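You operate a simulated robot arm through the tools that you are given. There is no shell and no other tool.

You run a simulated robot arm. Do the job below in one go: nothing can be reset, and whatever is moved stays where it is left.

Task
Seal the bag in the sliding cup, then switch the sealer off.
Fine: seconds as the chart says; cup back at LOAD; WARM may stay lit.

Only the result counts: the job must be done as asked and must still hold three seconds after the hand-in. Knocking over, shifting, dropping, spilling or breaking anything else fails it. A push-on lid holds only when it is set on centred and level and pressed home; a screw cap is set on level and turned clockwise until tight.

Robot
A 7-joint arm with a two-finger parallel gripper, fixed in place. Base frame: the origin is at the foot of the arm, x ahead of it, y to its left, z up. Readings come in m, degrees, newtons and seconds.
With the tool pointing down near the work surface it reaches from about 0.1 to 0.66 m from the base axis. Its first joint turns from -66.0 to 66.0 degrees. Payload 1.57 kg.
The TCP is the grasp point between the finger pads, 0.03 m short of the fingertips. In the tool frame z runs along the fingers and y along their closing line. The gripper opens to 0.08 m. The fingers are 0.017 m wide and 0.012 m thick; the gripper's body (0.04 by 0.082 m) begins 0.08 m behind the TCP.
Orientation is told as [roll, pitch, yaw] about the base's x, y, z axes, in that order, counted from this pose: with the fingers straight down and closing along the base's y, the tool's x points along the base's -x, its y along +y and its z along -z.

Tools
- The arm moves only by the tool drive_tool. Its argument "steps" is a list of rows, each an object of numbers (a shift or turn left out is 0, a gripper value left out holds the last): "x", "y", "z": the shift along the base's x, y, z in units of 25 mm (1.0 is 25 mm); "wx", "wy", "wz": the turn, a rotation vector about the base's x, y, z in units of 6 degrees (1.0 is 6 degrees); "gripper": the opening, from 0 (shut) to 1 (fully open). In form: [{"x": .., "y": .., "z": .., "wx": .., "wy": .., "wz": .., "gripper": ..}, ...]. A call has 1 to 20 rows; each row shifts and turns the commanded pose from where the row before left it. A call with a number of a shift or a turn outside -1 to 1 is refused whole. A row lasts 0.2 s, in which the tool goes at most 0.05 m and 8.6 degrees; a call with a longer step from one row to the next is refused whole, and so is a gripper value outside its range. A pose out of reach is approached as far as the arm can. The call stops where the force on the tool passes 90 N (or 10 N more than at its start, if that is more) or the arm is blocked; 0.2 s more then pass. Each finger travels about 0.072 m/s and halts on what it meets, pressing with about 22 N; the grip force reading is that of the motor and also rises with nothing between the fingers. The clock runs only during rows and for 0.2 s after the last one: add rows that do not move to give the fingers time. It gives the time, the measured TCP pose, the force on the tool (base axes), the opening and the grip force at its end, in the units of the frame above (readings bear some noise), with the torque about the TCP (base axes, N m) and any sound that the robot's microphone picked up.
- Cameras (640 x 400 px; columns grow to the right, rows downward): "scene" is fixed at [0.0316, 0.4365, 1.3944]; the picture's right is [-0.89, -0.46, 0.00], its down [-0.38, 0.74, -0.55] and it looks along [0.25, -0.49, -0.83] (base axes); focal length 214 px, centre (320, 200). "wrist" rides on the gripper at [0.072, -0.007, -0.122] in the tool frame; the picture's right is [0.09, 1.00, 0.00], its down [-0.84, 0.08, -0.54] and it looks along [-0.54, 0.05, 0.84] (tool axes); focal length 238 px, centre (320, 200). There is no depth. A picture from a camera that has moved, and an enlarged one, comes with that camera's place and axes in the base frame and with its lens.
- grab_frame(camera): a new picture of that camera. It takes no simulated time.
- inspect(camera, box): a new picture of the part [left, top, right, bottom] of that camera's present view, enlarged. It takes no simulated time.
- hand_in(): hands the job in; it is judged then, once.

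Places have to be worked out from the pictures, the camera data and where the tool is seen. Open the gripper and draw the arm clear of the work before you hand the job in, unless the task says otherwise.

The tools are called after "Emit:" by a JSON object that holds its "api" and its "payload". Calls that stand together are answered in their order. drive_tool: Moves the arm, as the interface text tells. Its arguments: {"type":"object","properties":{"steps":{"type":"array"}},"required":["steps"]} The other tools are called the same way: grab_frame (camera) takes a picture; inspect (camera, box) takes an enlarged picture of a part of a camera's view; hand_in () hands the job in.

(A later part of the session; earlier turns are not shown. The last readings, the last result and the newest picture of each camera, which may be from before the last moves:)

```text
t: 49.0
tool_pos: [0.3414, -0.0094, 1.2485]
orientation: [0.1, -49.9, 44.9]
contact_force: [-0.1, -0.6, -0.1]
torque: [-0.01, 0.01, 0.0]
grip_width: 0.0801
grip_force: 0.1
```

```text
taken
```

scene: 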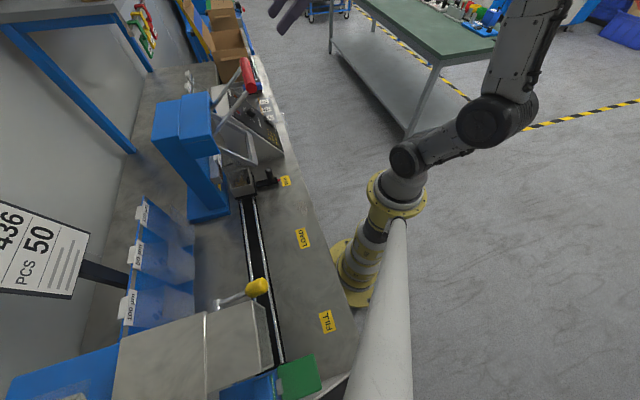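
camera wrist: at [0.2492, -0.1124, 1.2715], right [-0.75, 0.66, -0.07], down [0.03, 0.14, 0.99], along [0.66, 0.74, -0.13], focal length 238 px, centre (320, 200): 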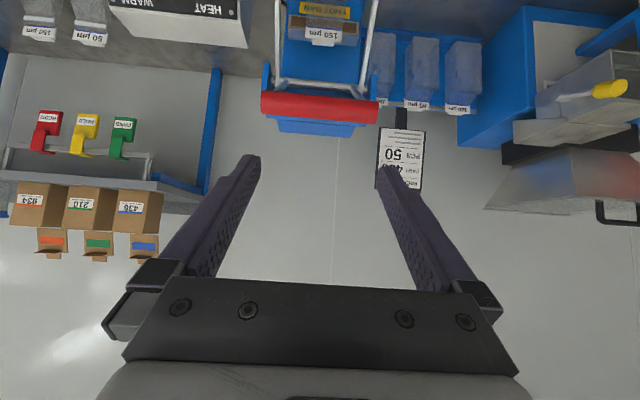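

The bar's centre is confirmed at (0.412,0.055,1.142). I roll the tool +90° about its own axis so that the fingers will close across the bar.

Emit:
{"api": "drive_tool", "payload": {"steps": [{"wx": 0.541, "wy": 0.541, "wz": -0.644}, {"wx": 0.541, "wy": 0.541, "wz": -0.644}, {"wx": 0.541, "wy": 0.541, "wz": -0.644}, {"wx": 0.541, "wy": 0.541, "wz": -0.644}, {"wx": 0.541, "wy": 0.541, "wz": -0.644}, {"wx": 0.541, "wy": 0.541, "wz": -0.644}, {"wx": 0.541, "wy": 0.541, "wz": -0.644}, {"wx": 0.541, "wy": 0.541, "wz": -0.644}, {"wx": 0.541, "wy": 0.541, "wz": -0.644}, {"wx": 0.541, "wy": 0.541, "wz": -0.644}, {"wx": 0.541, "wy": 0.541, "wz": -0.644}, {"wx": 0.541, "wy": 0.541, "wz": -0.644}, {"wx": 0.541, "wy": 0.541, "wz": -0.644}, {"wx": 0.541, "wy": 0.541, "wz": -0.644}, {"wx": 0.541, "wy": 0.541, "wz": -0.644}, {}]}}

Emit:
{"api": "grab_frame", "payload": {"camera": "wrist"}}

Emit:
{"api": "grab_frame", "payload": {"camera": "scene"}}

```text
t: 52.4
tool_pos: [0.3424, -0.0109, 1.2472]
orientation: [50.1, 0.2, -45.1]
contact_force: [0.2, 0.4, 0.3]
torque: [0.0, 0.02, 0.01]
grip_width: 0.0798
grip_force: 0.0
```

```text
taken
camera wrist: at [0.2228, -0.0283, 1.3205], right [0.39, 0.52, 0.76], down [0.33, -0.85, 0.4], along [0.86, 0.1, -0.5], focal length 238 px, centre (320, 200)
```

wrist: 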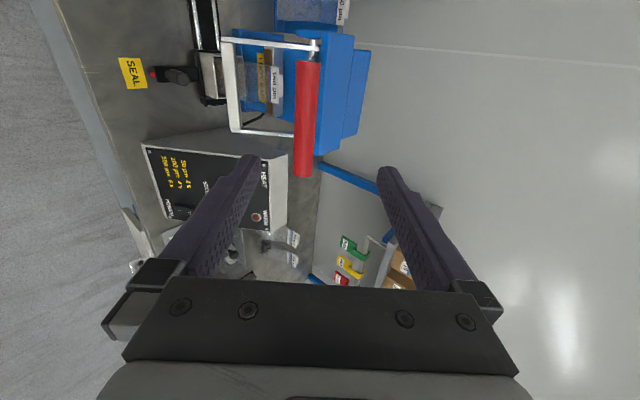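

```text
taken
```

scene: 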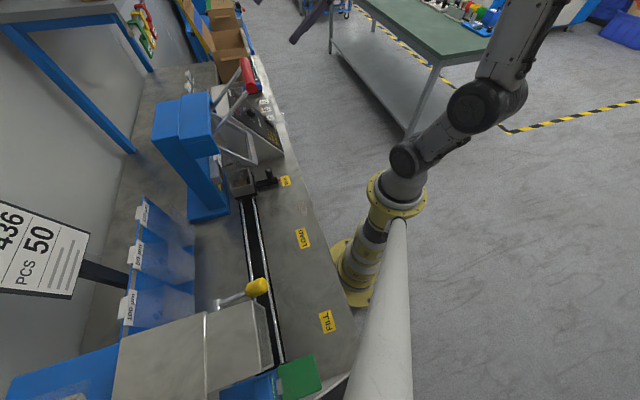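

The roll succeeded and the panel is visible too. I zoom on the bar to fix the offset before approaching.

Emit:
{"api": "inspect", "payload": {"camera": "wrist", "box": [220, 20, 400, 200]}}

Emit:
{"api": "inspect", "payload": {"camera": "wrist", "box": [140, 130, 300, 240]}}

```text
2.22 times, centred on (310, 110) of wrist
camera zoom: at [0.2228, -0.0283, 1.3205], right [0.39, 0.52, 0.76], down [0.33, -0.85, 0.4], along [0.86, 0.1, -0.5], focal length 530 px, centre (342, 400)
```

zoom: 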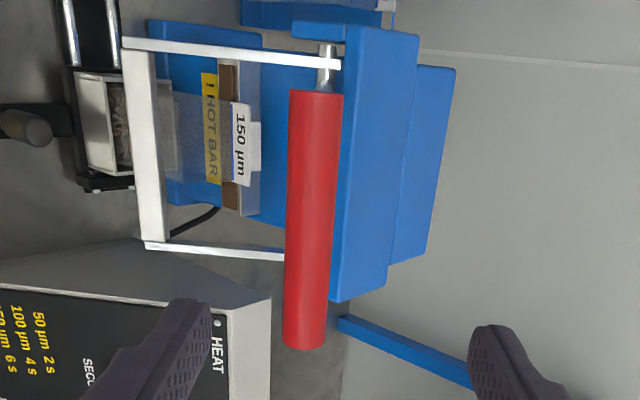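

```text
3.64 times, centred on (220, 185) of wrist
camera zoom: at [0.2228, -0.0283, 1.3205], right [0.39, 0.52, 0.76], down [0.33, -0.85, 0.4], along [0.86, 0.1, -0.5], focal length 867 px, centre (684, 254)
```

zoom: 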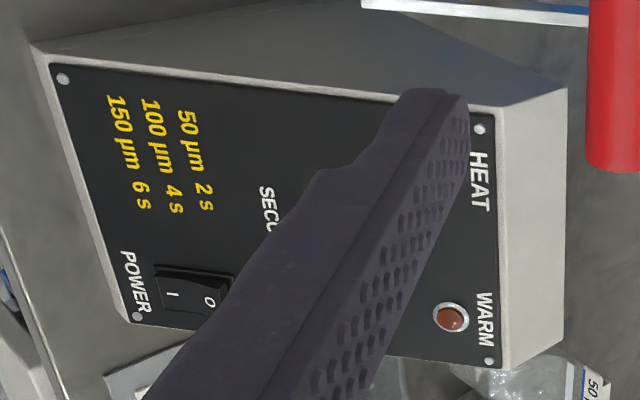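

The bar sits 18 mm to the lower-finger side of the tool axis and 0.14 m ahead. I shift sideways and advance so the open fingers straddle the bar.

Emit:
{"api": "drive_tool", "payload": {"steps": [{"x": -0.328, "y": -0.328, "z": -0.552, "gripper": 1}, {"x": 0.5085, "y": 0.5085, "z": -0.6044}, {"x": 0.5085, "y": 0.5085, "z": -0.6044}, {"x": 0.5085, "y": 0.5085, "z": -0.6044}, {"x": 0.5085, "y": 0.5085, "z": -0.6044}, {"x": 0.5085, "y": 0.5085, "z": -0.6044}, {}]}}

Emit:
{"api": "grab_frame", "payload": {"camera": "wrist"}}

Emit:
{"api": "inspect", "payload": {"camera": "scene", "box": [190, 30, 320, 150]}}

```text
t: 54.0
tool_pos: [0.3963, 0.0456, 1.1586]
orientation: [50.1, 0.1, -45.0]
contact_force: [0.1, 0.6, 0.3]
torque: [0.0, -0.02, -0.01]
grip_width: 0.0801
grip_force: 0.0
```

```text
taken
camera wrist: at [0.2778, 0.0272, 1.2315], right [0.39, 0.52, 0.76], down [0.33, -0.85, 0.41], along [0.86, 0.1, -0.5], focal length 238 px, centre (320, 200)
```

wrist: 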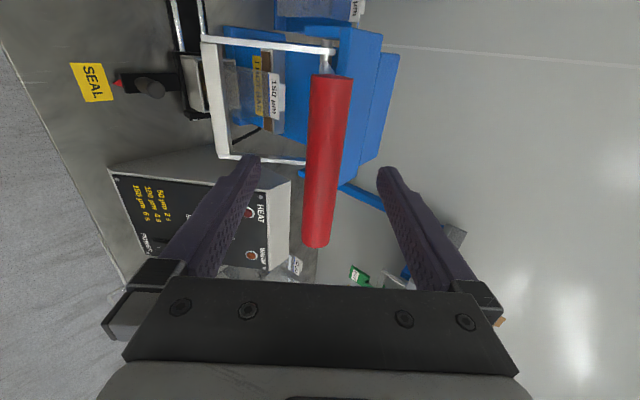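

```text
3.33 times, centred on (255, 90) of scene
camera zoom: at [0.0316, 0.4365, 1.3944], right [-0.89, -0.46, 0.0], down [-0.38, 0.74, -0.55], along [0.25, -0.49, -0.83], focal length 715 px, centre (537, 567)
```

zoom: 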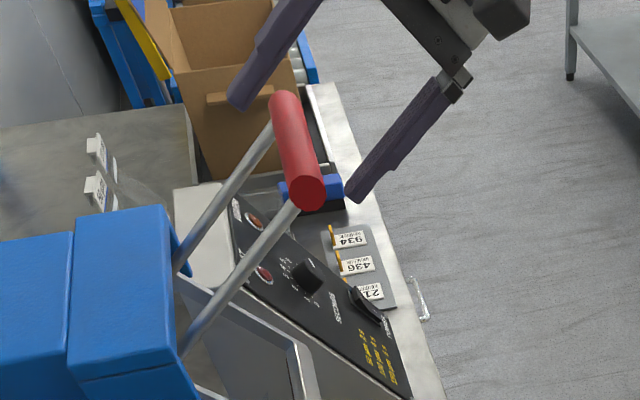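

The bar is well centred between the fingers. I advance the last 23 mm and close on it.

Emit:
{"api": "drive_tool", "payload": {"steps": [{"x": 0.5085, "y": 0.5085, "z": -0.6044}, {}, {"gripper": 0}, {}, {}, {}, {}]}}

Emit:
{"api": "grab_frame", "payload": {"camera": "wrist"}}

Emit:
{"api": "inspect", "payload": {"camera": "scene", "box": [190, 30, 320, 150]}}

```text
t: 55.6
tool_pos: [0.4089, 0.0571, 1.1452]
orientation: [50.1, 0.1, -45.0]
contact_force: [2.3, 2.4, 0.3]
torque: [0.1, -0.17, 0.02]
grip_width: 0.0235
grip_force: 36.3
```

```text
taken
camera wrist: at [0.2899, 0.0395, 1.2169], right [0.39, 0.52, 0.76], down [0.33, -0.85, 0.41], along [0.86, 0.1, -0.5], focal length 238 px, centre (320, 200)
```

wrist: 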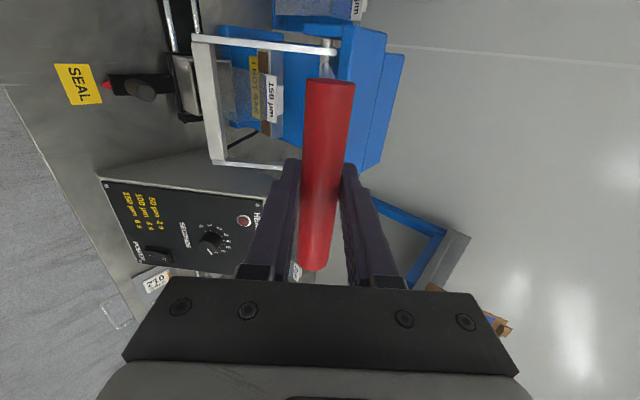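

```text
3.33 times, centred on (255, 90) of scene
camera zoom: at [0.0316, 0.4365, 1.3944], right [-0.89, -0.46, 0.0], down [-0.38, 0.74, -0.55], along [0.25, -0.49, -0.83], focal length 715 px, centre (537, 567)
```

zoom: 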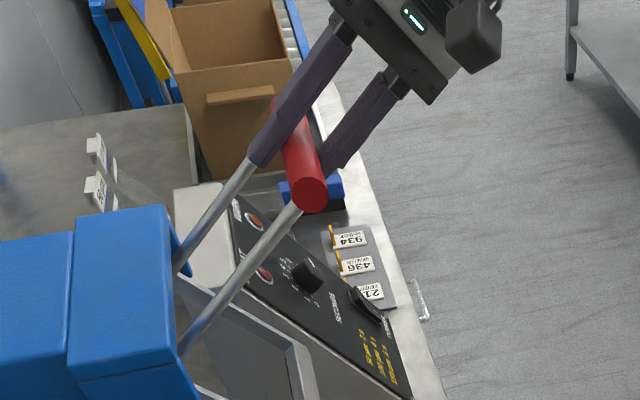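

Gripped. Before pulling I check the rocker and lamps again from here.

Emit:
{"api": "inspect", "payload": {"camera": "wrist", "box": [95, 170, 275, 280]}}

Emit:
{"api": "inspect", "payload": {"camera": "scene", "box": [230, 85, 300, 135]}}

```text
3.56 times, centred on (185, 225) of wrist
camera zoom: at [0.2899, 0.0395, 1.2169], right [0.39, 0.52, 0.76], down [0.33, -0.85, 0.41], along [0.86, 0.1, -0.5], focal length 848 px, centre (800, 111)
```

zoom: 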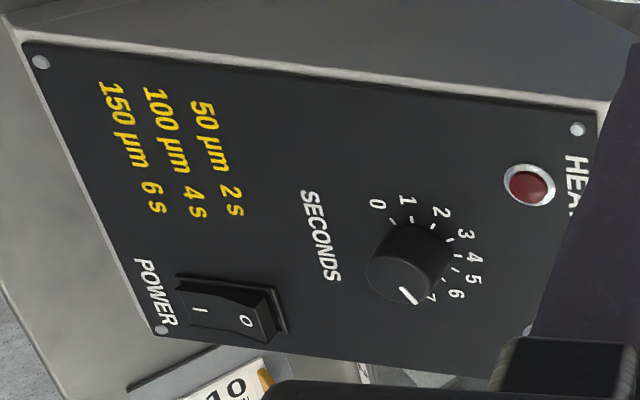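

```text
8.00 times, centred on (265, 110) of scene
camera zoom: at [0.0316, 0.4365, 1.3944], right [-0.89, -0.46, 0.0], down [-0.38, 0.74, -0.55], along [0.25, -0.49, -0.83], focal length 1716 px, centre (760, 920)
```

zoom: 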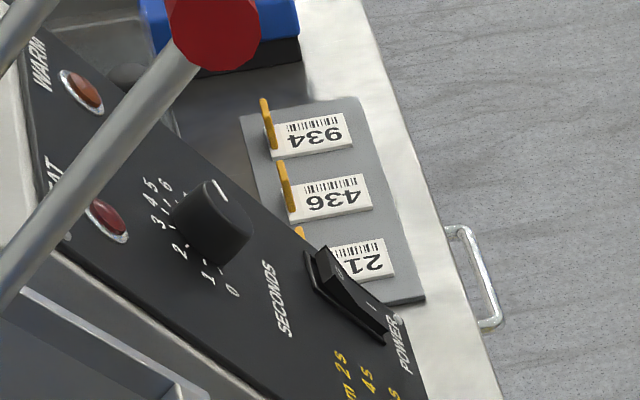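

The rocker is clearly at I with both lamps dark. I wait a few seconds to see whether WARM lights by itself.

Emit:
{"api": "drive_tool", "payload": {"steps": [{}, {}, {}, {}, {}, {}, {}, {}, {}, {}, {}, {}, {}, {}, {}, {}, {}, {}, {}, {}]}}

Emit:
{"api": "drive_tool", "payload": {"steps": [{}, {}, {}, {}, {}, {}, {}, {}, {}, {}, {}, {}, {}, {}, {}, {}, {}, {}, {}, {}]}}

Emit:
{"api": "inspect", "payload": {"camera": "scene", "box": [230, 85, 300, 135]}}

```text
t: 59.8
tool_pos: [0.4084, 0.0565, 1.144]
orientation: [50.2, 0.0, -45.0]
contact_force: [2.3, 0.5, 1.0]
torque: [0.0, 0.01, 0.04]
grip_width: 0.0236
grip_force: 35.7
```

```text
t: 64.0
tool_pos: [0.4081, 0.0571, 1.144]
orientation: [50.1, 0.1, -45.0]
contact_force: [1.4, 1.2, 0.8]
torque: [-0.02, -0.04, 0.02]
grip_width: 0.0239
grip_force: 36.1
```

```text
8.00 times, centred on (265, 110) of scene
camera zoom: at [0.0316, 0.4365, 1.3944], right [-0.89, -0.46, 0.0], down [-0.38, 0.74, -0.55], along [0.25, -0.49, -0.83], focal length 1716 px, centre (760, 920)
```

zoom: 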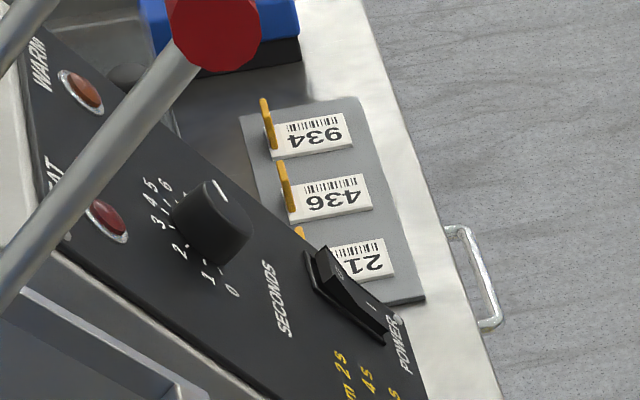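

WARM stays dark, so it likely lights only once the bar has been heated. I pull the handle along its arc about the pivot (n≈0.45, z≈1.04, radius 0.16), first half of the way.

Emit:
{"api": "drive_tool", "payload": {"steps": [{"x": -0.246, "y": -0.246, "z": -0.44, "wx": 0.236, "wy": -0.236}, {"x": -0.218, "y": -0.218, "z": -0.464, "wx": 0.236, "wy": -0.236}, {"x": -0.189, "y": -0.189, "z": -0.492, "wx": 0.236, "wy": -0.236}, {"x": -0.158, "y": -0.158, "z": -0.512, "wx": 0.236, "wy": -0.236}, {"x": -0.124, "y": -0.124, "z": -0.528, "wx": 0.236, "wy": -0.236}]}}

Emit:
{"api": "grab_frame", "payload": {"camera": "wrist"}}

Emit:
{"api": "inspect", "payload": {"camera": "scene", "box": [180, 50, 320, 200]}}

```text
t: 65.2
tool_pos: [0.3868, 0.0337, 1.0821]
orientation: [60.0, 0.2, -44.9]
contact_force: [-1.2, 4.7, 4.0]
torque: [0.26, -0.02, 0.34]
grip_width: 0.0239
grip_force: 35.0
```

```text
taken
camera wrist: at [0.2594, 0.0084, 1.1366], right [0.29, 0.42, 0.86], down [0.29, -0.9, 0.34], along [0.91, 0.15, -0.38], focal length 238 px, centre (320, 200)
```

wrist: 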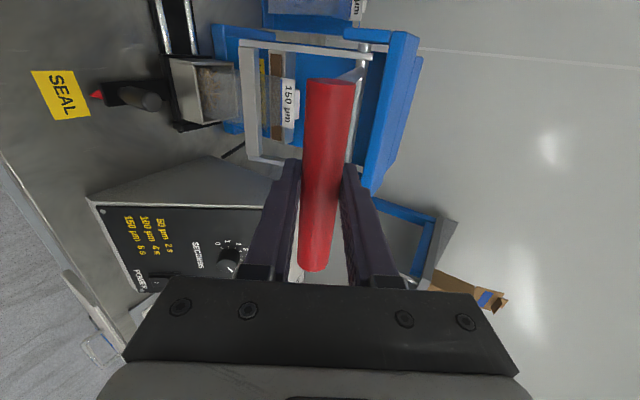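

```text
2.67 times, centred on (250, 125) of scene
camera zoom: at [0.0315, 0.4366, 1.3943], right [-0.89, -0.46, 0.0], down [-0.38, 0.74, -0.55], along [0.25, -0.49, -0.83], focal length 572 px, centre (507, 400)
```

zoom: 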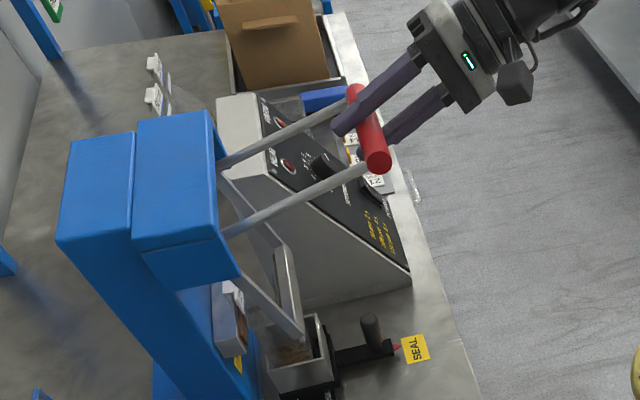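

Lever and jaw move together with little force, and both lamps are visible from the scene camera. I continue down the arc.

Emit:
{"api": "drive_tool", "payload": {"steps": [{"x": -0.093, "y": -0.093, "z": -0.544, "wx": 0.236, "wy": -0.236}, {"x": -0.057, "y": -0.057, "z": -0.552, "wx": 0.236, "wy": -0.236}, {"x": -0.025, "y": -0.025, "z": -0.556, "wx": 0.236, "wy": -0.236}]}}

Emit:
{"api": "inspect", "payload": {"camera": "scene", "box": [180, 50, 320, 200]}}

Emit:
{"api": "grab_frame", "payload": {"camera": "wrist"}}

```text
t: 66.0
tool_pos: [0.3822, 0.0292, 1.042]
orientation: [66.2, 0.1, -44.8]
contact_force: [-8.4, 7.0, 6.2]
torque: [-0.04, -0.24, -0.4]
grip_width: 0.0237
grip_force: 36.0
```

```text
2.67 times, centred on (250, 125) of scene
camera zoom: at [0.0312, 0.4367, 1.3943], right [-0.89, -0.46, 0.0], down [-0.38, 0.74, -0.55], along [0.25, -0.49, -0.83], focal length 572 px, centre (507, 400)
```

zoom: 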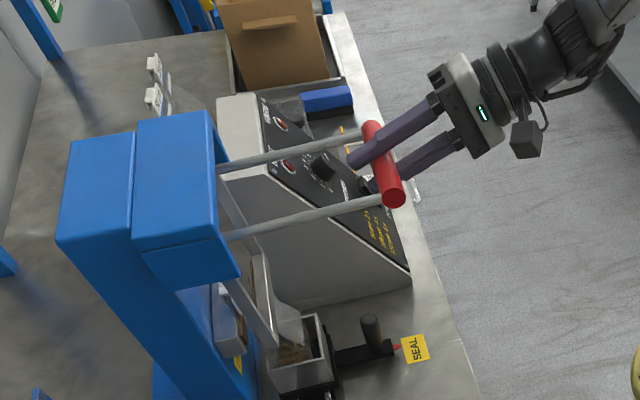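

```text
taken
camera wrist: at [0.2517, 0.0003, 1.0849], right [0.22, 0.35, 0.91], down [0.27, -0.92, 0.29], along [0.94, 0.18, -0.29], focal length 238 px, centre (320, 200)
```

wrist: 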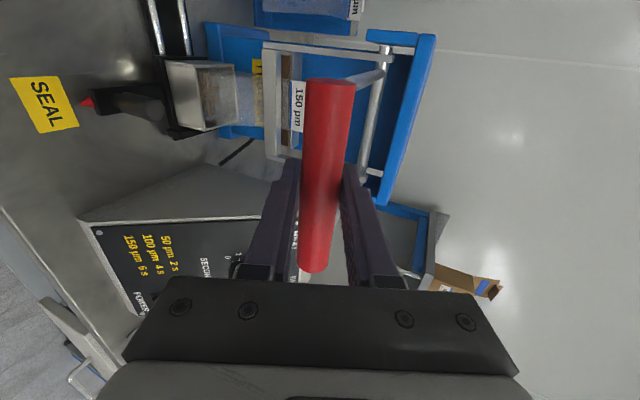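

The jaw is still a little short of the hot bar. I continue in small steps, watching force and the HEAT lamp.

Emit:
{"api": "drive_tool", "payload": {"steps": [{"x": 0.011, "y": 0.011, "z": -0.56, "wx": 0.236, "wy": -0.236}, {"x": 0.045, "y": 0.045, "z": -0.552, "wx": 0.236, "wy": -0.236}]}}

Emit:
{"api": "inspect", "payload": {"camera": "scene", "box": [180, 50, 320, 200]}}

Emit:
{"api": "grab_frame", "payload": {"camera": "wrist"}}

```text
t: 66.6
tool_pos: [0.3884, 0.0322, 1.032]
orientation: [72.7, -1.7, -44.7]
contact_force: [-7.3, 4.9, 80.9]
torque: [0.53, 0.48, 0.32]
grip_width: 0.0284
grip_force: 39.0
```

```text
2.67 times, centred on (250, 125) of scene
camera zoom: at [0.0304, 0.4365, 1.3944], right [-0.89, -0.46, 0.0], down [-0.38, 0.74, -0.55], along [0.25, -0.49, -0.83], focal length 572 px, centre (507, 400)
```

zoom: 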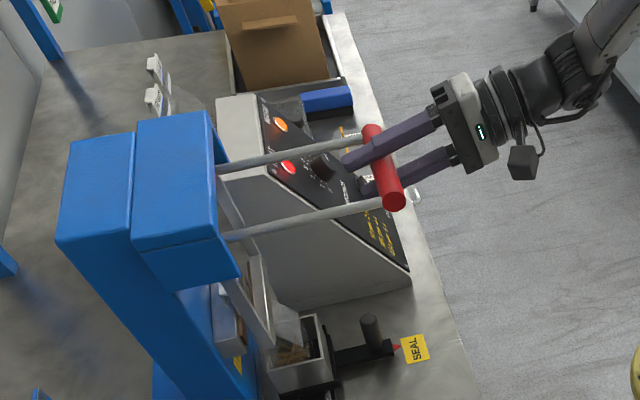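

```text
taken
camera wrist: at [0.2546, -0.001, 1.0611], right [0.12, 0.3, 0.95], down [0.24, -0.93, 0.26], along [0.96, 0.2, -0.19], focal length 238 px, centre (320, 200)
```

wrist: 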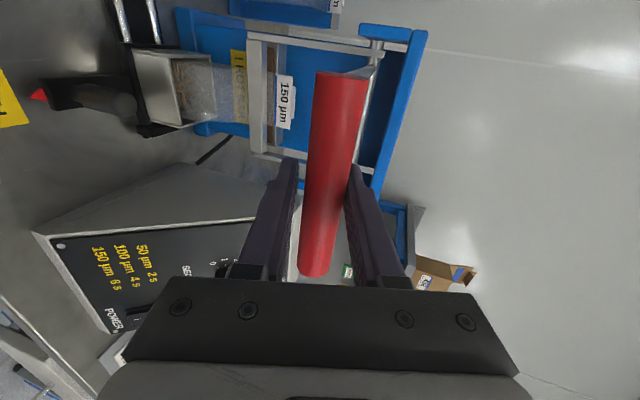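

HEAT and WARM are both lit: the jaw is closed and the timer is running. I ease 2.5 mm off the 81 N push and hold.

Emit:
{"api": "drive_tool", "payload": {"steps": [{"z": 0.1}, {}, {}, {}, {}, {}, {}, {}, {}, {}, {}, {}]}}

Emit:
{"api": "inspect", "payload": {"camera": "scene", "box": [180, 50, 320, 200]}}

```text
t: 69.2
tool_pos: [0.3892, 0.0315, 1.0344]
orientation: [72.3, -1.6, -44.9]
contact_force: [8.4, 16.1, 72.7]
torque: [0.24, 0.59, -0.11]
grip_width: 0.0268
grip_force: 37.3
```

```text
2.67 times, centred on (250, 125) of scene
camera zoom: at [0.031, 0.4369, 1.3942], right [-0.89, -0.46, 0.0], down [-0.38, 0.74, -0.55], along [0.25, -0.49, -0.83], focal length 572 px, centre (507, 400)
```

zoom: 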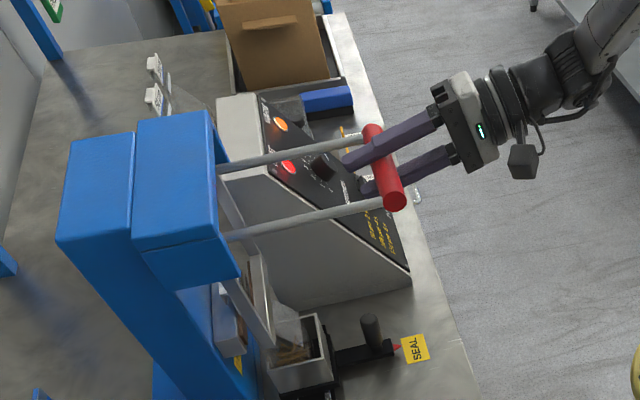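

Both lamps are still lit at t=69.2. I keep holding.

Emit:
{"api": "drive_tool", "payload": {"steps": [{}, {}, {}, {}, {}, {}, {}, {}, {}, {}, {}]}}

Emit:
{"api": "inspect", "payload": {"camera": "scene", "box": [230, 70, 300, 130]}}

```text
t: 71.6
tool_pos: [0.3883, 0.0321, 1.0341]
orientation: [72.3, -1.6, -44.8]
contact_force: [9.9, 18.1, 73.0]
torque: [0.21, 0.58, -0.16]
grip_width: 0.027
grip_force: 37.7
```

```text
6.67 times, centred on (265, 100) of scene
camera zoom: at [0.031, 0.4369, 1.3942], right [-0.89, -0.46, 0.0], down [-0.38, 0.74, -0.55], along [0.25, -0.49, -0.83], focal length 1430 px, centre (687, 867)
```

zoom: 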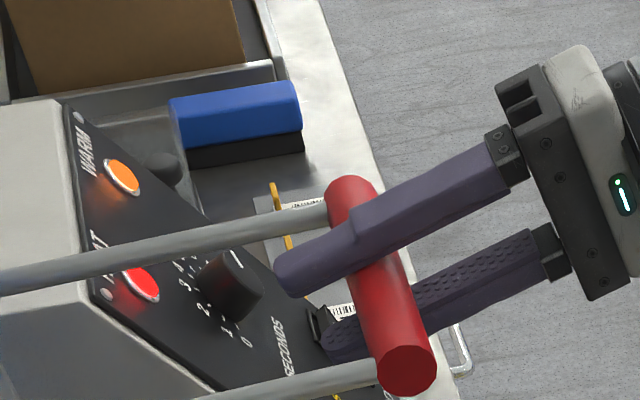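

HEAT is still on after about 5 s. I hold another second and check.

Emit:
{"api": "drive_tool", "payload": {"steps": [{}, {}, {}, {}]}}

Emit:
{"api": "inspect", "payload": {"camera": "scene", "box": [230, 70, 300, 130]}}

```text
t: 72.6
tool_pos: [0.388, 0.0317, 1.0319]
orientation: [72.5, -1.5, -44.8]
contact_force: [10.2, 17.6, 71.8]
torque: [0.18, 0.6, -0.14]
grip_width: 0.0268
grip_force: 37.3
```

```text
6.67 times, centred on (265, 100) of scene
camera zoom: at [0.031, 0.4369, 1.3942], right [-0.89, -0.46, 0.0], down [-0.38, 0.74, -0.55], along [0.25, -0.49, -0.83], focal length 1430 px, centre (687, 867)
```

zoom: 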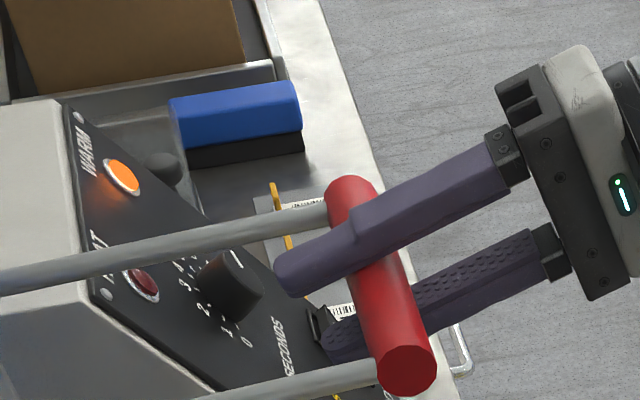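

HEAT went out on its own after 6 s; WARM stays lit. I hold the jaw closed a few seconds more so the seam can set.

Emit:
{"api": "drive_tool", "payload": {"steps": [{}, {}, {}, {}, {}, {}, {}, {}, {}, {}, {}, {}, {}, {}, {}]}}

Emit:
{"api": "inspect", "payload": {"camera": "scene", "box": [230, 70, 300, 130]}}

Emit:
{"api": "grab_frame", "payload": {"camera": "wrist"}}

```text
t: 75.8
tool_pos: [0.3883, 0.0317, 1.0333]
orientation: [72.4, -1.6, -44.7]
contact_force: [10.9, 17.5, 71.4]
torque: [0.16, 0.65, -0.16]
grip_width: 0.0271
grip_force: 37.3
```

```text
6.67 times, centred on (265, 100) of scene
camera zoom: at [0.031, 0.4369, 1.3942], right [-0.89, -0.46, 0.0], down [-0.38, 0.74, -0.55], along [0.25, -0.49, -0.83], focal length 1430 px, centre (687, 867)
```

zoom: 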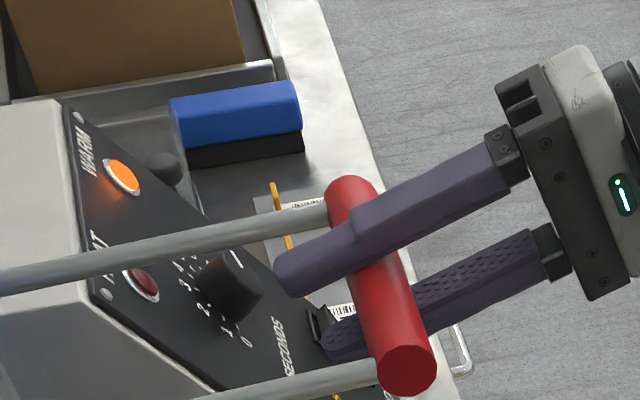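

```text
taken
camera wrist: at [0.2548, -0.0005, 1.0622], right [0.13, 0.3, 0.95], down [0.24, -0.94, 0.26], along [0.96, 0.2, -0.19], focal length 238 px, centre (320, 200)
```

wrist: 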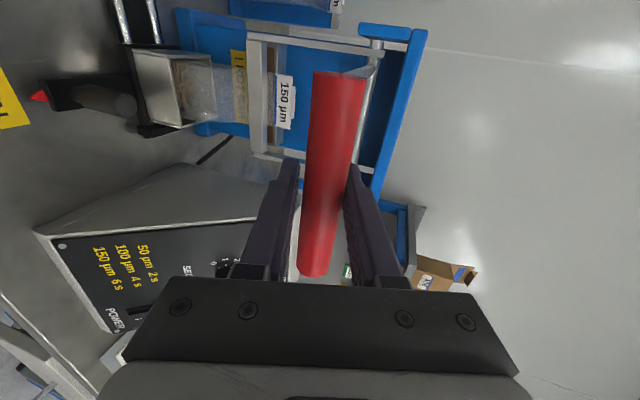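

HEAT is off, WARM still glowing. I hold a little longer to see if WARM fades, since holding costs nothing.

Emit:
{"api": "drive_tool", "payload": {"steps": [{}, {}, {}, {}, {}, {}, {}, {}, {}, {}, {}, {}, {}, {}, {}, {}, {}, {}, {}, {}]}}

Emit:
{"api": "drive_tool", "payload": {"steps": [{}, {}, {}, {}, {}, {}, {}, {}, {}, {}, {}, {}, {}, {}, {}, {}, {}, {}, {}, {}]}}

Emit:
{"api": "inspect", "payload": {"camera": "scene", "box": [230, 70, 300, 130]}}

```text
t: 80.0
tool_pos: [0.3882, 0.033, 1.0343]
orientation: [72.5, -1.5, -44.8]
contact_force: [11.4, 19.6, 71.8]
torque: [0.21, 0.6, -0.2]
grip_width: 0.0267
grip_force: 38.2
```

```text
t: 84.2
tool_pos: [0.3892, 0.032, 1.0346]
orientation: [72.5, -1.4, -44.8]
contact_force: [12.2, 19.7, 72.0]
torque: [0.2, 0.61, -0.19]
grip_width: 0.0269
grip_force: 37.6
```

```text
6.67 times, centred on (265, 100) of scene
camera zoom: at [0.031, 0.4369, 1.3942], right [-0.89, -0.46, 0.0], down [-0.38, 0.74, -0.55], along [0.25, -0.49, -0.83], focal length 1430 px, centre (687, 867)
```

zoom: 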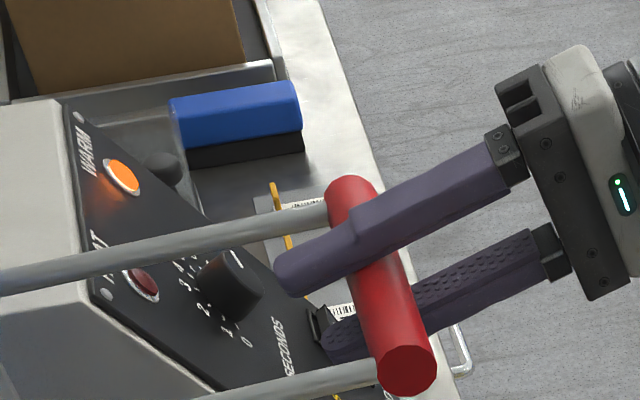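

WARM simply stays lit, which is allowed. I raise the lever back along the same arc.

Emit:
{"api": "drive_tool", "payload": {"steps": [{"x": -0.045, "y": -0.045, "z": 0.452, "wx": -0.236, "wy": 0.236}, {"x": -0.011, "y": -0.011, "z": 0.56, "wx": -0.236, "wy": 0.236}, {"x": 0.025, "y": 0.025, "z": 0.556, "wx": -0.236, "wy": 0.236}, {"x": 0.057, "y": 0.057, "z": 0.552, "wx": -0.236, "wy": 0.236}, {"x": 0.093, "y": 0.093, "z": 0.544, "wx": -0.236, "wy": 0.236}, {}]}}

Emit:
{"api": "inspect", "payload": {"camera": "scene", "box": [180, 50, 320, 200]}}

Emit:
{"api": "grab_frame", "payload": {"camera": "wrist"}}

```text
t: 85.6
tool_pos: [0.3876, 0.034, 1.0836]
orientation: [60.0, 0.2, -45.1]
contact_force: [8.1, -8.0, 0.9]
torque: [-0.31, 0.11, -0.16]
grip_width: 0.0234
grip_force: 35.9
```

```text
2.67 times, centred on (250, 125) of scene
camera zoom: at [0.0318, 0.4362, 1.3945], right [-0.89, -0.46, 0.0], down [-0.38, 0.74, -0.55], along [0.25, -0.49, -0.83], focal length 572 px, centre (507, 400)
```

zoom: 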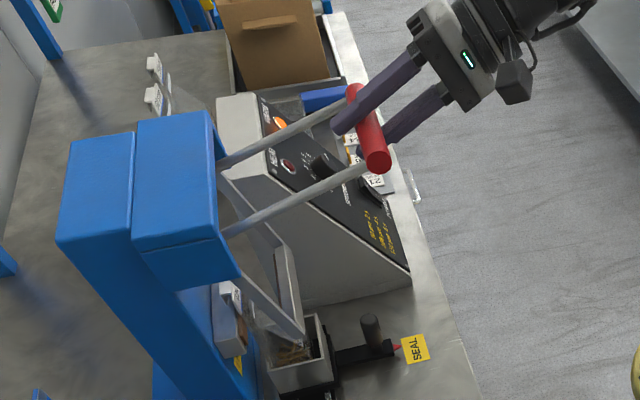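

```text
taken
camera wrist: at [0.2604, 0.0082, 1.1374], right [0.29, 0.42, 0.86], down [0.29, -0.9, 0.34], along [0.91, 0.15, -0.38], focal length 238 px, centre (320, 200)
```

wrist: 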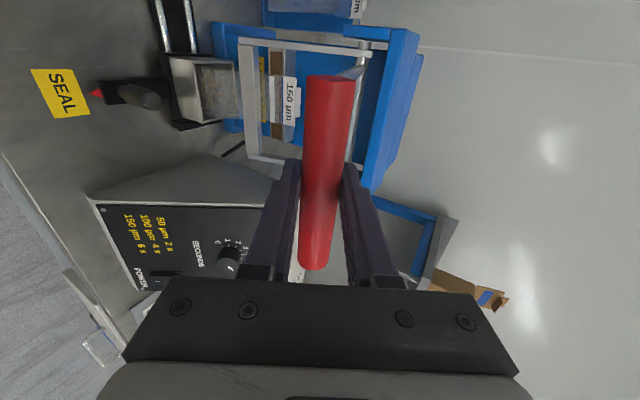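

The jaw opens cleanly with the bag still in the cup. I raise the lever the rest of the way to its starting position.

Emit:
{"api": "drive_tool", "payload": {"steps": [{"x": 0.124, "y": 0.124, "z": 0.528, "wx": -0.236, "wy": 0.236}, {"x": 0.158, "y": 0.158, "z": 0.512, "wx": -0.236, "wy": 0.236}, {"x": 0.189, "y": 0.189, "z": 0.492, "wx": -0.236, "wy": 0.236}, {"x": 0.218, "y": 0.218, "z": 0.464, "wx": -0.236, "wy": 0.236}, {"x": 0.246, "y": 0.246, "z": 0.44, "wx": -0.236, "wy": 0.236}, {}]}}

Emit:
{"api": "inspect", "payload": {"camera": "scene", "box": [180, 50, 320, 200]}}

Emit:
{"api": "inspect", "payload": {"camera": "wrist", "box": [150, 20, 330, 160]}}

```text
t: 87.0
tool_pos: [0.4085, 0.0573, 1.143]
orientation: [50.0, 0.1, -45.1]
contact_force: [5.2, -8.0, 1.3]
torque: [-0.04, 0.32, 0.26]
grip_width: 0.0238
grip_force: 35.8
```

```text
2.67 times, centred on (250, 125) of scene
camera zoom: at [0.0317, 0.4362, 1.3945], right [-0.89, -0.46, 0.0], down [-0.38, 0.74, -0.55], along [0.25, -0.49, -0.83], focal length 572 px, centre (507, 400)
```

zoom: 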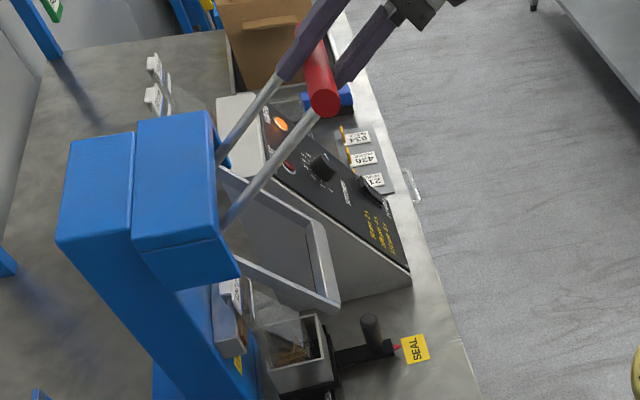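

```text
2.86 times, centred on (240, 90) of wrist
camera zoom: at [0.2901, 0.0391, 1.2164], right [0.39, 0.52, 0.76], down [0.33, -0.85, 0.41], along [0.86, 0.1, -0.5], focal length 681 px, centre (549, 514)
```

zoom: 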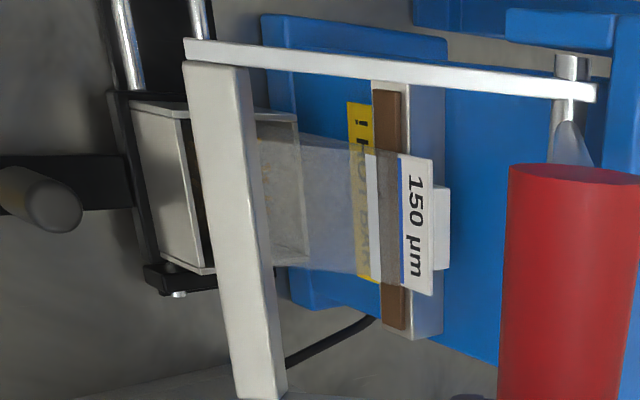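

The bag now shows a sealed seam. I open the gripper and back out from the bar along the tool axis, checking that the lever stays up.

Emit:
{"api": "drive_tool", "payload": {"steps": [{"gripper": 1}, {}, {}, {}, {"x": -0.5085, "y": -0.5085, "z": 0.6044}, {"x": -0.5085, "y": -0.5085, "z": 0.6044}, {"x": -0.5085, "y": -0.5085, "z": 0.6044}, {"x": -0.5085, "y": -0.5085, "z": 0.6044}, {"x": -0.5085, "y": -0.5085, "z": 0.6044}, {"x": -0.5085, "y": -0.5085, "z": 0.6044}, {}]}}

Emit:
{"api": "grab_frame", "payload": {"camera": "wrist"}}

Emit:
{"api": "inspect", "payload": {"camera": "scene", "box": [180, 50, 320, 200]}}

```text
t: 89.4
tool_pos: [0.3325, -0.0186, 1.2341]
orientation: [50.0, 0.1, -45.0]
contact_force: [-0.2, 0.0, -1.1]
torque: [0.02, 0.03, -0.02]
grip_width: 0.0797
grip_force: 0.0
```

```text
taken
camera wrist: at [0.2143, -0.0362, 1.3069], right [0.39, 0.52, 0.76], down [0.33, -0.85, 0.41], along [0.86, 0.1, -0.5], focal length 238 px, centre (320, 200)
```

wrist: 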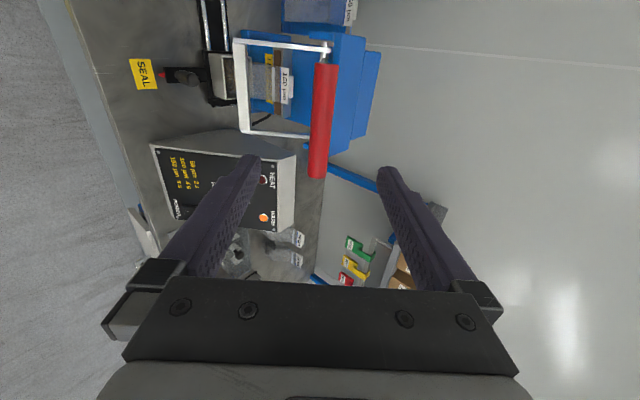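

```text
2.67 times, centred on (250, 125) of scene
camera zoom: at [0.0316, 0.4365, 1.3944], right [-0.89, -0.46, 0.0], down [-0.38, 0.74, -0.55], along [0.25, -0.49, -0.83], focal length 572 px, centre (507, 400)
```

zoom: 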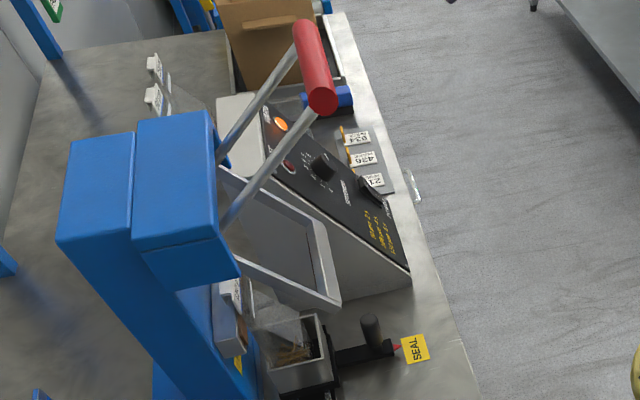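

The lever stays at its raised starting position. I roll the tool back -90° and return to the 45° tilt.

Emit:
{"api": "drive_tool", "payload": {"steps": [{"wx": -0.541, "wy": -0.541, "wz": 0.643}, {"wx": -0.541, "wy": -0.541, "wz": 0.643}, {"wx": -0.541, "wy": -0.541, "wz": 0.643}, {"wx": -0.541, "wy": -0.541, "wz": 0.643}, {"wx": -0.541, "wy": -0.541, "wz": 0.643}, {"wx": -0.541, "wy": -0.541, "wz": 0.643}, {"wx": -0.541, "wy": -0.541, "wz": 0.643}, {"wx": -0.541, "wy": -0.541, "wz": 0.643}, {"wx": -0.541, "wy": -0.541, "wz": 0.643}, {"wx": -0.541, "wy": -0.541, "wz": 0.643}, {"wx": -0.541, "wy": -0.541, "wz": 0.643}, {"wx": -0.541, "wy": -0.541, "wz": 0.643}, {"wx": -0.541, "wy": -0.541, "wz": 0.643}, {"wx": -0.541, "wy": -0.541, "wz": 0.643}, {"wx": -0.541, "wy": -0.541, "wz": 0.643}, {"wx": -0.589, "wy": 0.589}, {}]}}

Emit:
{"api": "grab_frame", "payload": {"camera": "wrist"}}

```text
t: 93.0
tool_pos: [0.3337, -0.0186, 1.2338]
orientation: [0.1, -44.9, 45.0]
contact_force: [0.5, -0.2, 1.1]
torque: [-0.01, 0.05, 0.0]
grip_width: 0.0801
grip_force: 0.1
```

```text
taken
camera wrist: at [0.2427, -0.12, 1.2692], right [-0.75, 0.66, -0.06], down [0.09, 0.2, 0.97], along [0.65, 0.73, -0.21], focal length 238 px, centre (320, 200)
```

wrist: 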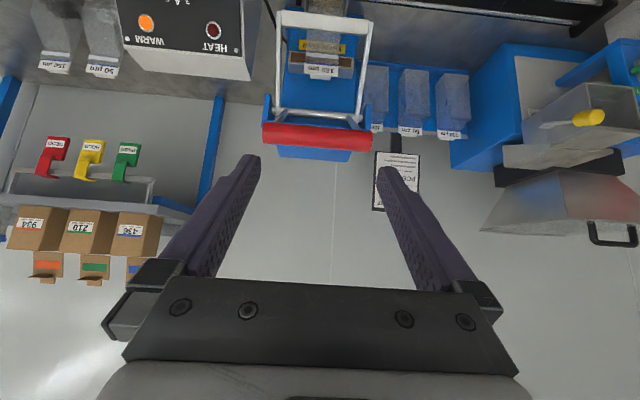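

I descend in front of the lever back to the standoff point before the post at SEAL.

Emit:
{"api": "drive_tool", "payload": {"steps": [{"x": 0.02, "y": 0.02, "z": -1}, {"x": 0.02, "y": 0.02, "z": -1}, {"x": 0.02, "y": 0.02, "z": -1}, {"x": 0.02, "y": 0.02, "z": -1}, {"x": 0.02, "y": 0.02, "z": -1}, {"x": 0.02, "y": 0.02, "z": -1}, {"x": 0.05, "y": 0.05, "z": -1}, {"x": 0.07, "y": 0.07, "z": -1}, {"x": 0.07, "y": 0.07, "z": -1}, {"x": 0.07, "y": 0.07, "z": -1}, {"x": 0.07, "y": 0.07, "z": -1}, {"x": 0.07, "y": 0.07, "z": -1}, {"x": 0.07, "y": 0.07, "z": -1}, {}]}}

Emit:
{"api": "grab_frame", "payload": {"camera": "wrist"}}

Emit:
{"api": "inspect", "payload": {"camera": "wrist", "box": [250, 0, 400, 290]}}

```text
t: 96.0
tool_pos: [0.3491, -0.0044, 0.9092]
orientation: [0.1, -45.0, 45.0]
contact_force: [0.8, 0.7, 0.7]
torque: [-0.02, 0.01, -0.01]
grip_width: 0.0802
grip_force: 0.0
```

```text
taken
camera wrist: at [0.2578, -0.1051, 0.9439], right [-0.75, 0.66, -0.06], down [0.09, 0.2, 0.97], along [0.65, 0.73, -0.21], focal length 238 px, centre (320, 200)
```

wrist: 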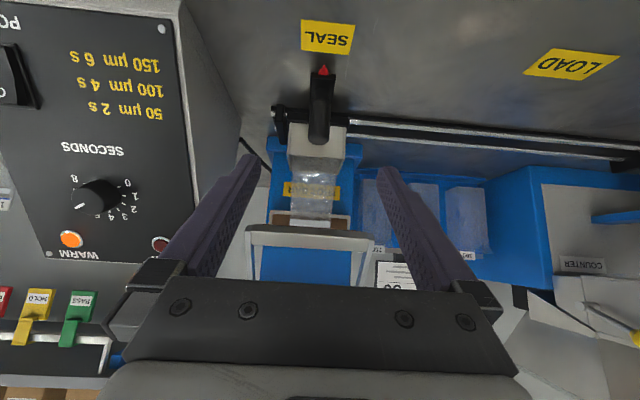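

```text
1.38 times, centred on (325, 145) of wrist
camera zoom: at [0.2578, -0.1051, 0.9439], right [-0.75, 0.66, -0.06], down [0.09, 0.2, 0.97], along [0.65, 0.73, -0.21], focal length 329 px, centre (313, 276)
```

zoom: 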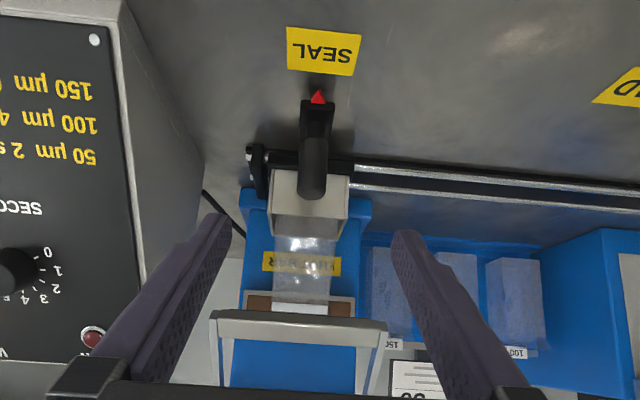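

The bag's seam is visible and the cup is where I left it. I move in along the tool axis around the post and close on it.

Emit:
{"api": "drive_tool", "payload": {"steps": [{"x": 0.48, "y": 0.48, "z": -0.66}, {"x": 0.48, "y": 0.48, "z": -0.66}, {"x": 0.48, "y": 0.48, "z": -0.66}, {"x": 0.48, "y": 0.48, "z": -0.66}, {"x": 0.48, "y": 0.48, "z": -0.66}, {"x": 0.48, "y": 0.48, "z": -0.66}, {}]}}

Emit:
{"api": "grab_frame", "payload": {"camera": "wrist"}}

Emit:
{"api": "inspect", "payload": {"camera": "scene", "box": [200, 120, 320, 220]}}

```text
t: 97.6
tool_pos: [0.4209, 0.0686, 0.8077]
orientation: [0.1, -44.9, 45.0]
contact_force: [-0.5, -0.8, -0.1]
torque: [0.03, 0.0, 0.01]
grip_width: 0.08
grip_force: 0.1
```

```text
taken
camera wrist: at [0.3304, -0.0329, 0.8434], right [-0.75, 0.66, -0.06], down [0.09, 0.2, 0.97], along [0.65, 0.73, -0.21], focal length 238 px, centre (320, 200)
```

wrist: 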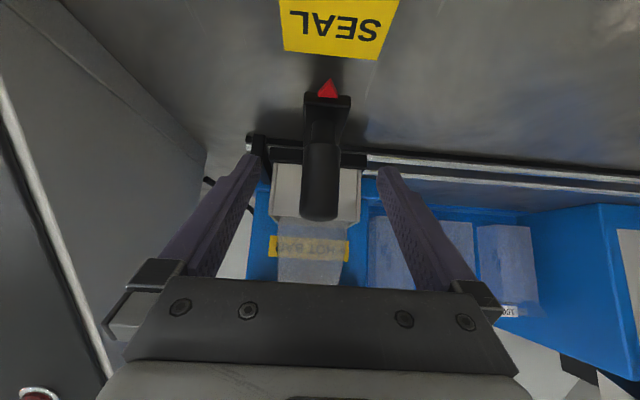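

```text
4.00 times, centred on (260, 170) of scene
camera zoom: at [0.0316, 0.4365, 1.3944], right [-0.89, -0.46, 0.0], down [-0.38, 0.74, -0.55], along [0.25, -0.49, -0.83], focal length 858 px, centre (560, 320)
```

zoom: 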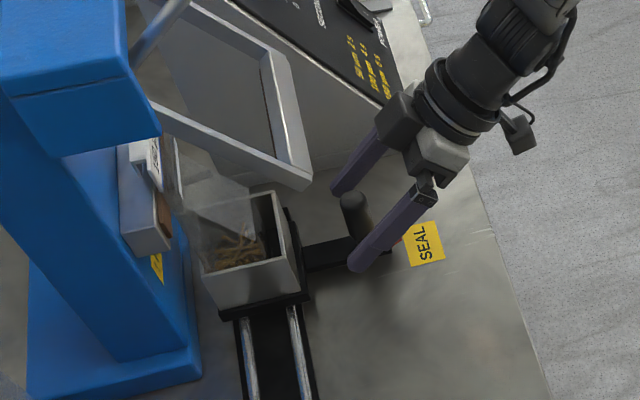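

The post is centred between the fingers. I close and slide the cup back toward LOAD, keeping the 45° tilt until clear of the jaw.

Emit:
{"api": "drive_tool", "payload": {"steps": [{"gripper": 0}, {}, {}, {}, {"x": -0.2, "y": 0.2}, {"x": -0.3, "y": 0.3}, {"x": -0.35, "y": 0.35}, {"x": -0.35, "y": 0.35}, {"x": -0.35, "y": 0.35}, {"x": -0.35, "y": 0.35}, {"x": -0.3, "y": 0.3}, {"x": -0.2, "y": 0.2}, {}]}}

Emit:
{"api": "grab_frame", "payload": {"camera": "wrist"}}

Emit:
{"api": "inspect", "payload": {"camera": "scene", "box": [180, 120, 320, 240]}}

```text
t: 100.4
tool_pos: [0.3593, 0.1281, 0.809]
orientation: [0.1, -44.9, 45.0]
contact_force: [10.7, 14.0, -14.1]
torque: [0.15, 0.0, 0.04]
grip_width: 0.0233
grip_force: 35.6
```

```text
taken
camera wrist: at [0.2685, 0.0276, 0.8442], right [-0.75, 0.66, -0.06], down [0.09, 0.2, 0.97], along [0.65, 0.73, -0.21], focal length 238 px, centre (320, 200)
```

wrist: 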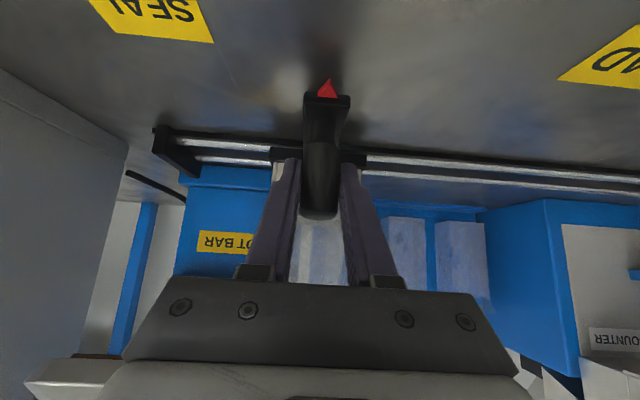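

```text
3.33 times, centred on (250, 180) of scene
camera zoom: at [0.032, 0.4368, 1.3942], right [-0.89, -0.46, 0.0], down [-0.38, 0.74, -0.55], along [0.25, -0.49, -0.83], focal length 715 px, centre (553, 267)
```

zoom: 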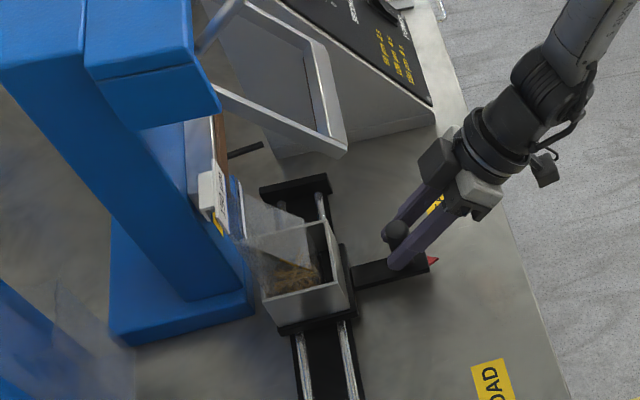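

The sealed bag moves out of the sealer cleanly. I slide on toward LOAD while reducing the tilt back to 20°.

Emit:
{"api": "drive_tool", "payload": {"steps": [{"x": -0.2, "y": 0.2, "wx": -0.2455, "wy": 0.2455}, {"x": -0.35, "y": 0.35, "wx": -0.2455, "wy": 0.2455}, {"x": -0.4, "y": 0.4, "wx": -0.2455, "wy": 0.2455}, {"x": -0.4, "y": 0.4, "wx": -0.2455, "wy": 0.2455}, {"x": -0.4, "y": 0.4, "wx": -0.2455, "wy": 0.2455}, {"x": -0.4, "y": 0.4, "wx": -0.2455, "wy": 0.2455}, {"x": -0.4, "y": 0.4, "wx": -0.2455, "wy": 0.2455}, {"x": -0.4, "y": 0.4, "wx": -0.2455, "wy": 0.2455}, {"x": -0.4, "y": 0.4, "wx": -0.2455, "wy": 0.2455}, {"x": -0.4, "y": 0.4, "wx": -0.2455, "wy": 0.2455}, {"x": -0.3, "y": 0.3, "wx": -0.2455, "wy": 0.2455}, {"x": -0.2, "y": 0.2, "wx": -0.2455, "wy": 0.2455}, {}]}}

Emit:
{"api": "grab_frame", "payload": {"camera": "wrist"}}

Emit:
{"api": "inspect", "payload": {"camera": "wrist", "box": [230, 0, 430, 140]}}

Emit:
{"api": "inspect", "payload": {"camera": "scene", "box": [200, 180, 340, 280]}}

```text
t: 103.2
tool_pos: [0.257, 0.2387, 0.8115]
orientation: [0.1, -20.6, 45.1]
contact_force: [13.7, 16.1, 7.5]
torque: [0.76, -0.64, 0.17]
grip_width: 0.0237
grip_force: 36.2
```

```text
taken
camera wrist: at [0.1851, 0.1563, 0.9], right [-0.77, 0.64, -0.03], down [0.36, 0.47, 0.8], along [0.53, 0.6, -0.6], focal length 238 px, centre (320, 200)
```

wrist: 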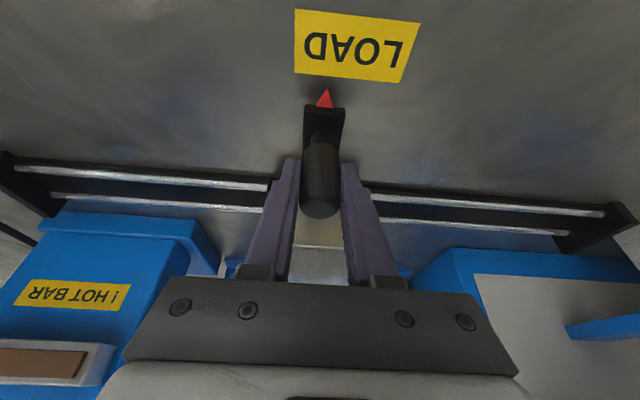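

```text
2.86 times, centred on (330, 70) of wrist
camera zoom: at [0.1851, 0.1563, 0.9], right [-0.77, 0.64, -0.03], down [0.36, 0.47, 0.8], along [0.53, 0.6, -0.6], focal length 681 px, centre (291, 571)
```

zoom: 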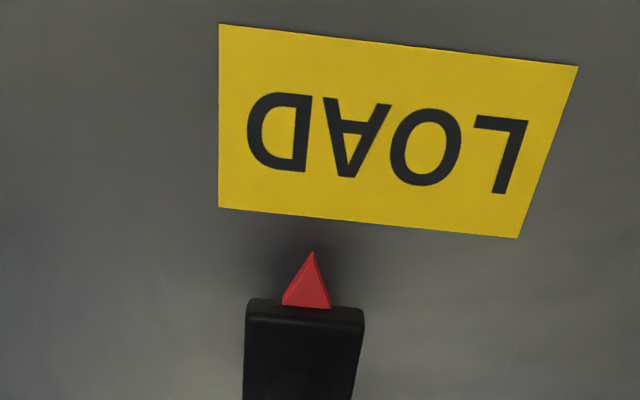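

```text
4.00 times, centred on (270, 230) of scene
camera zoom: at [0.0318, 0.4368, 1.3943], right [-0.89, -0.46, 0.0], down [-0.38, 0.74, -0.55], along [0.25, -0.49, -0.83], focal length 858 px, centre (520, 80)
```

zoom: 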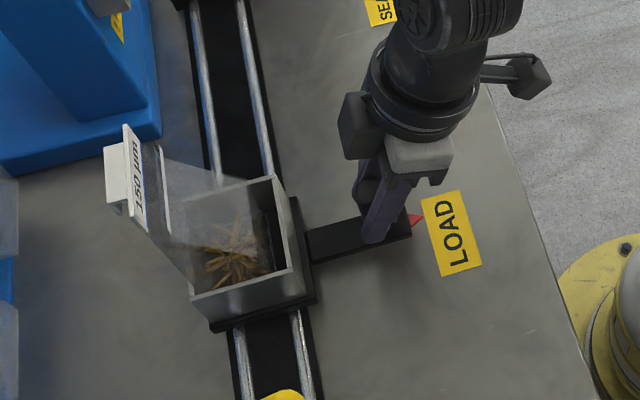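

The pointer is about 11 mm short of the LOAD mark. I slide the last bit.

Emit:
{"api": "drive_tool", "payload": {"steps": [{"x": -0.12, "y": 0.11}, {"x": -0.12, "y": 0.11}, {"x": -0.1, "y": 0.1}, {}, {}]}}

Emit:
{"api": "inspect", "payload": {"camera": "wrist", "box": [230, 0, 430, 140]}}

```text
t: 104.4
tool_pos: [0.2503, 0.2459, 0.8108]
orientation: [0.0, -20.5, 45.0]
contact_force: [17.5, 18.3, -1.0]
torque: [0.52, -0.89, -0.01]
grip_width: 0.0239
grip_force: 35.4
```

```text
2.86 times, centred on (330, 70) of wrist
camera zoom: at [0.177, 0.1644, 0.9001], right [-0.77, 0.64, -0.03], down [0.37, 0.47, 0.8], along [0.53, 0.6, -0.6], focal length 681 px, centre (291, 571)
```

zoom: 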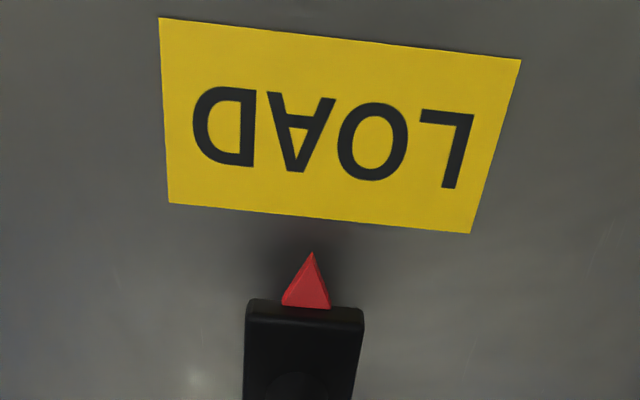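

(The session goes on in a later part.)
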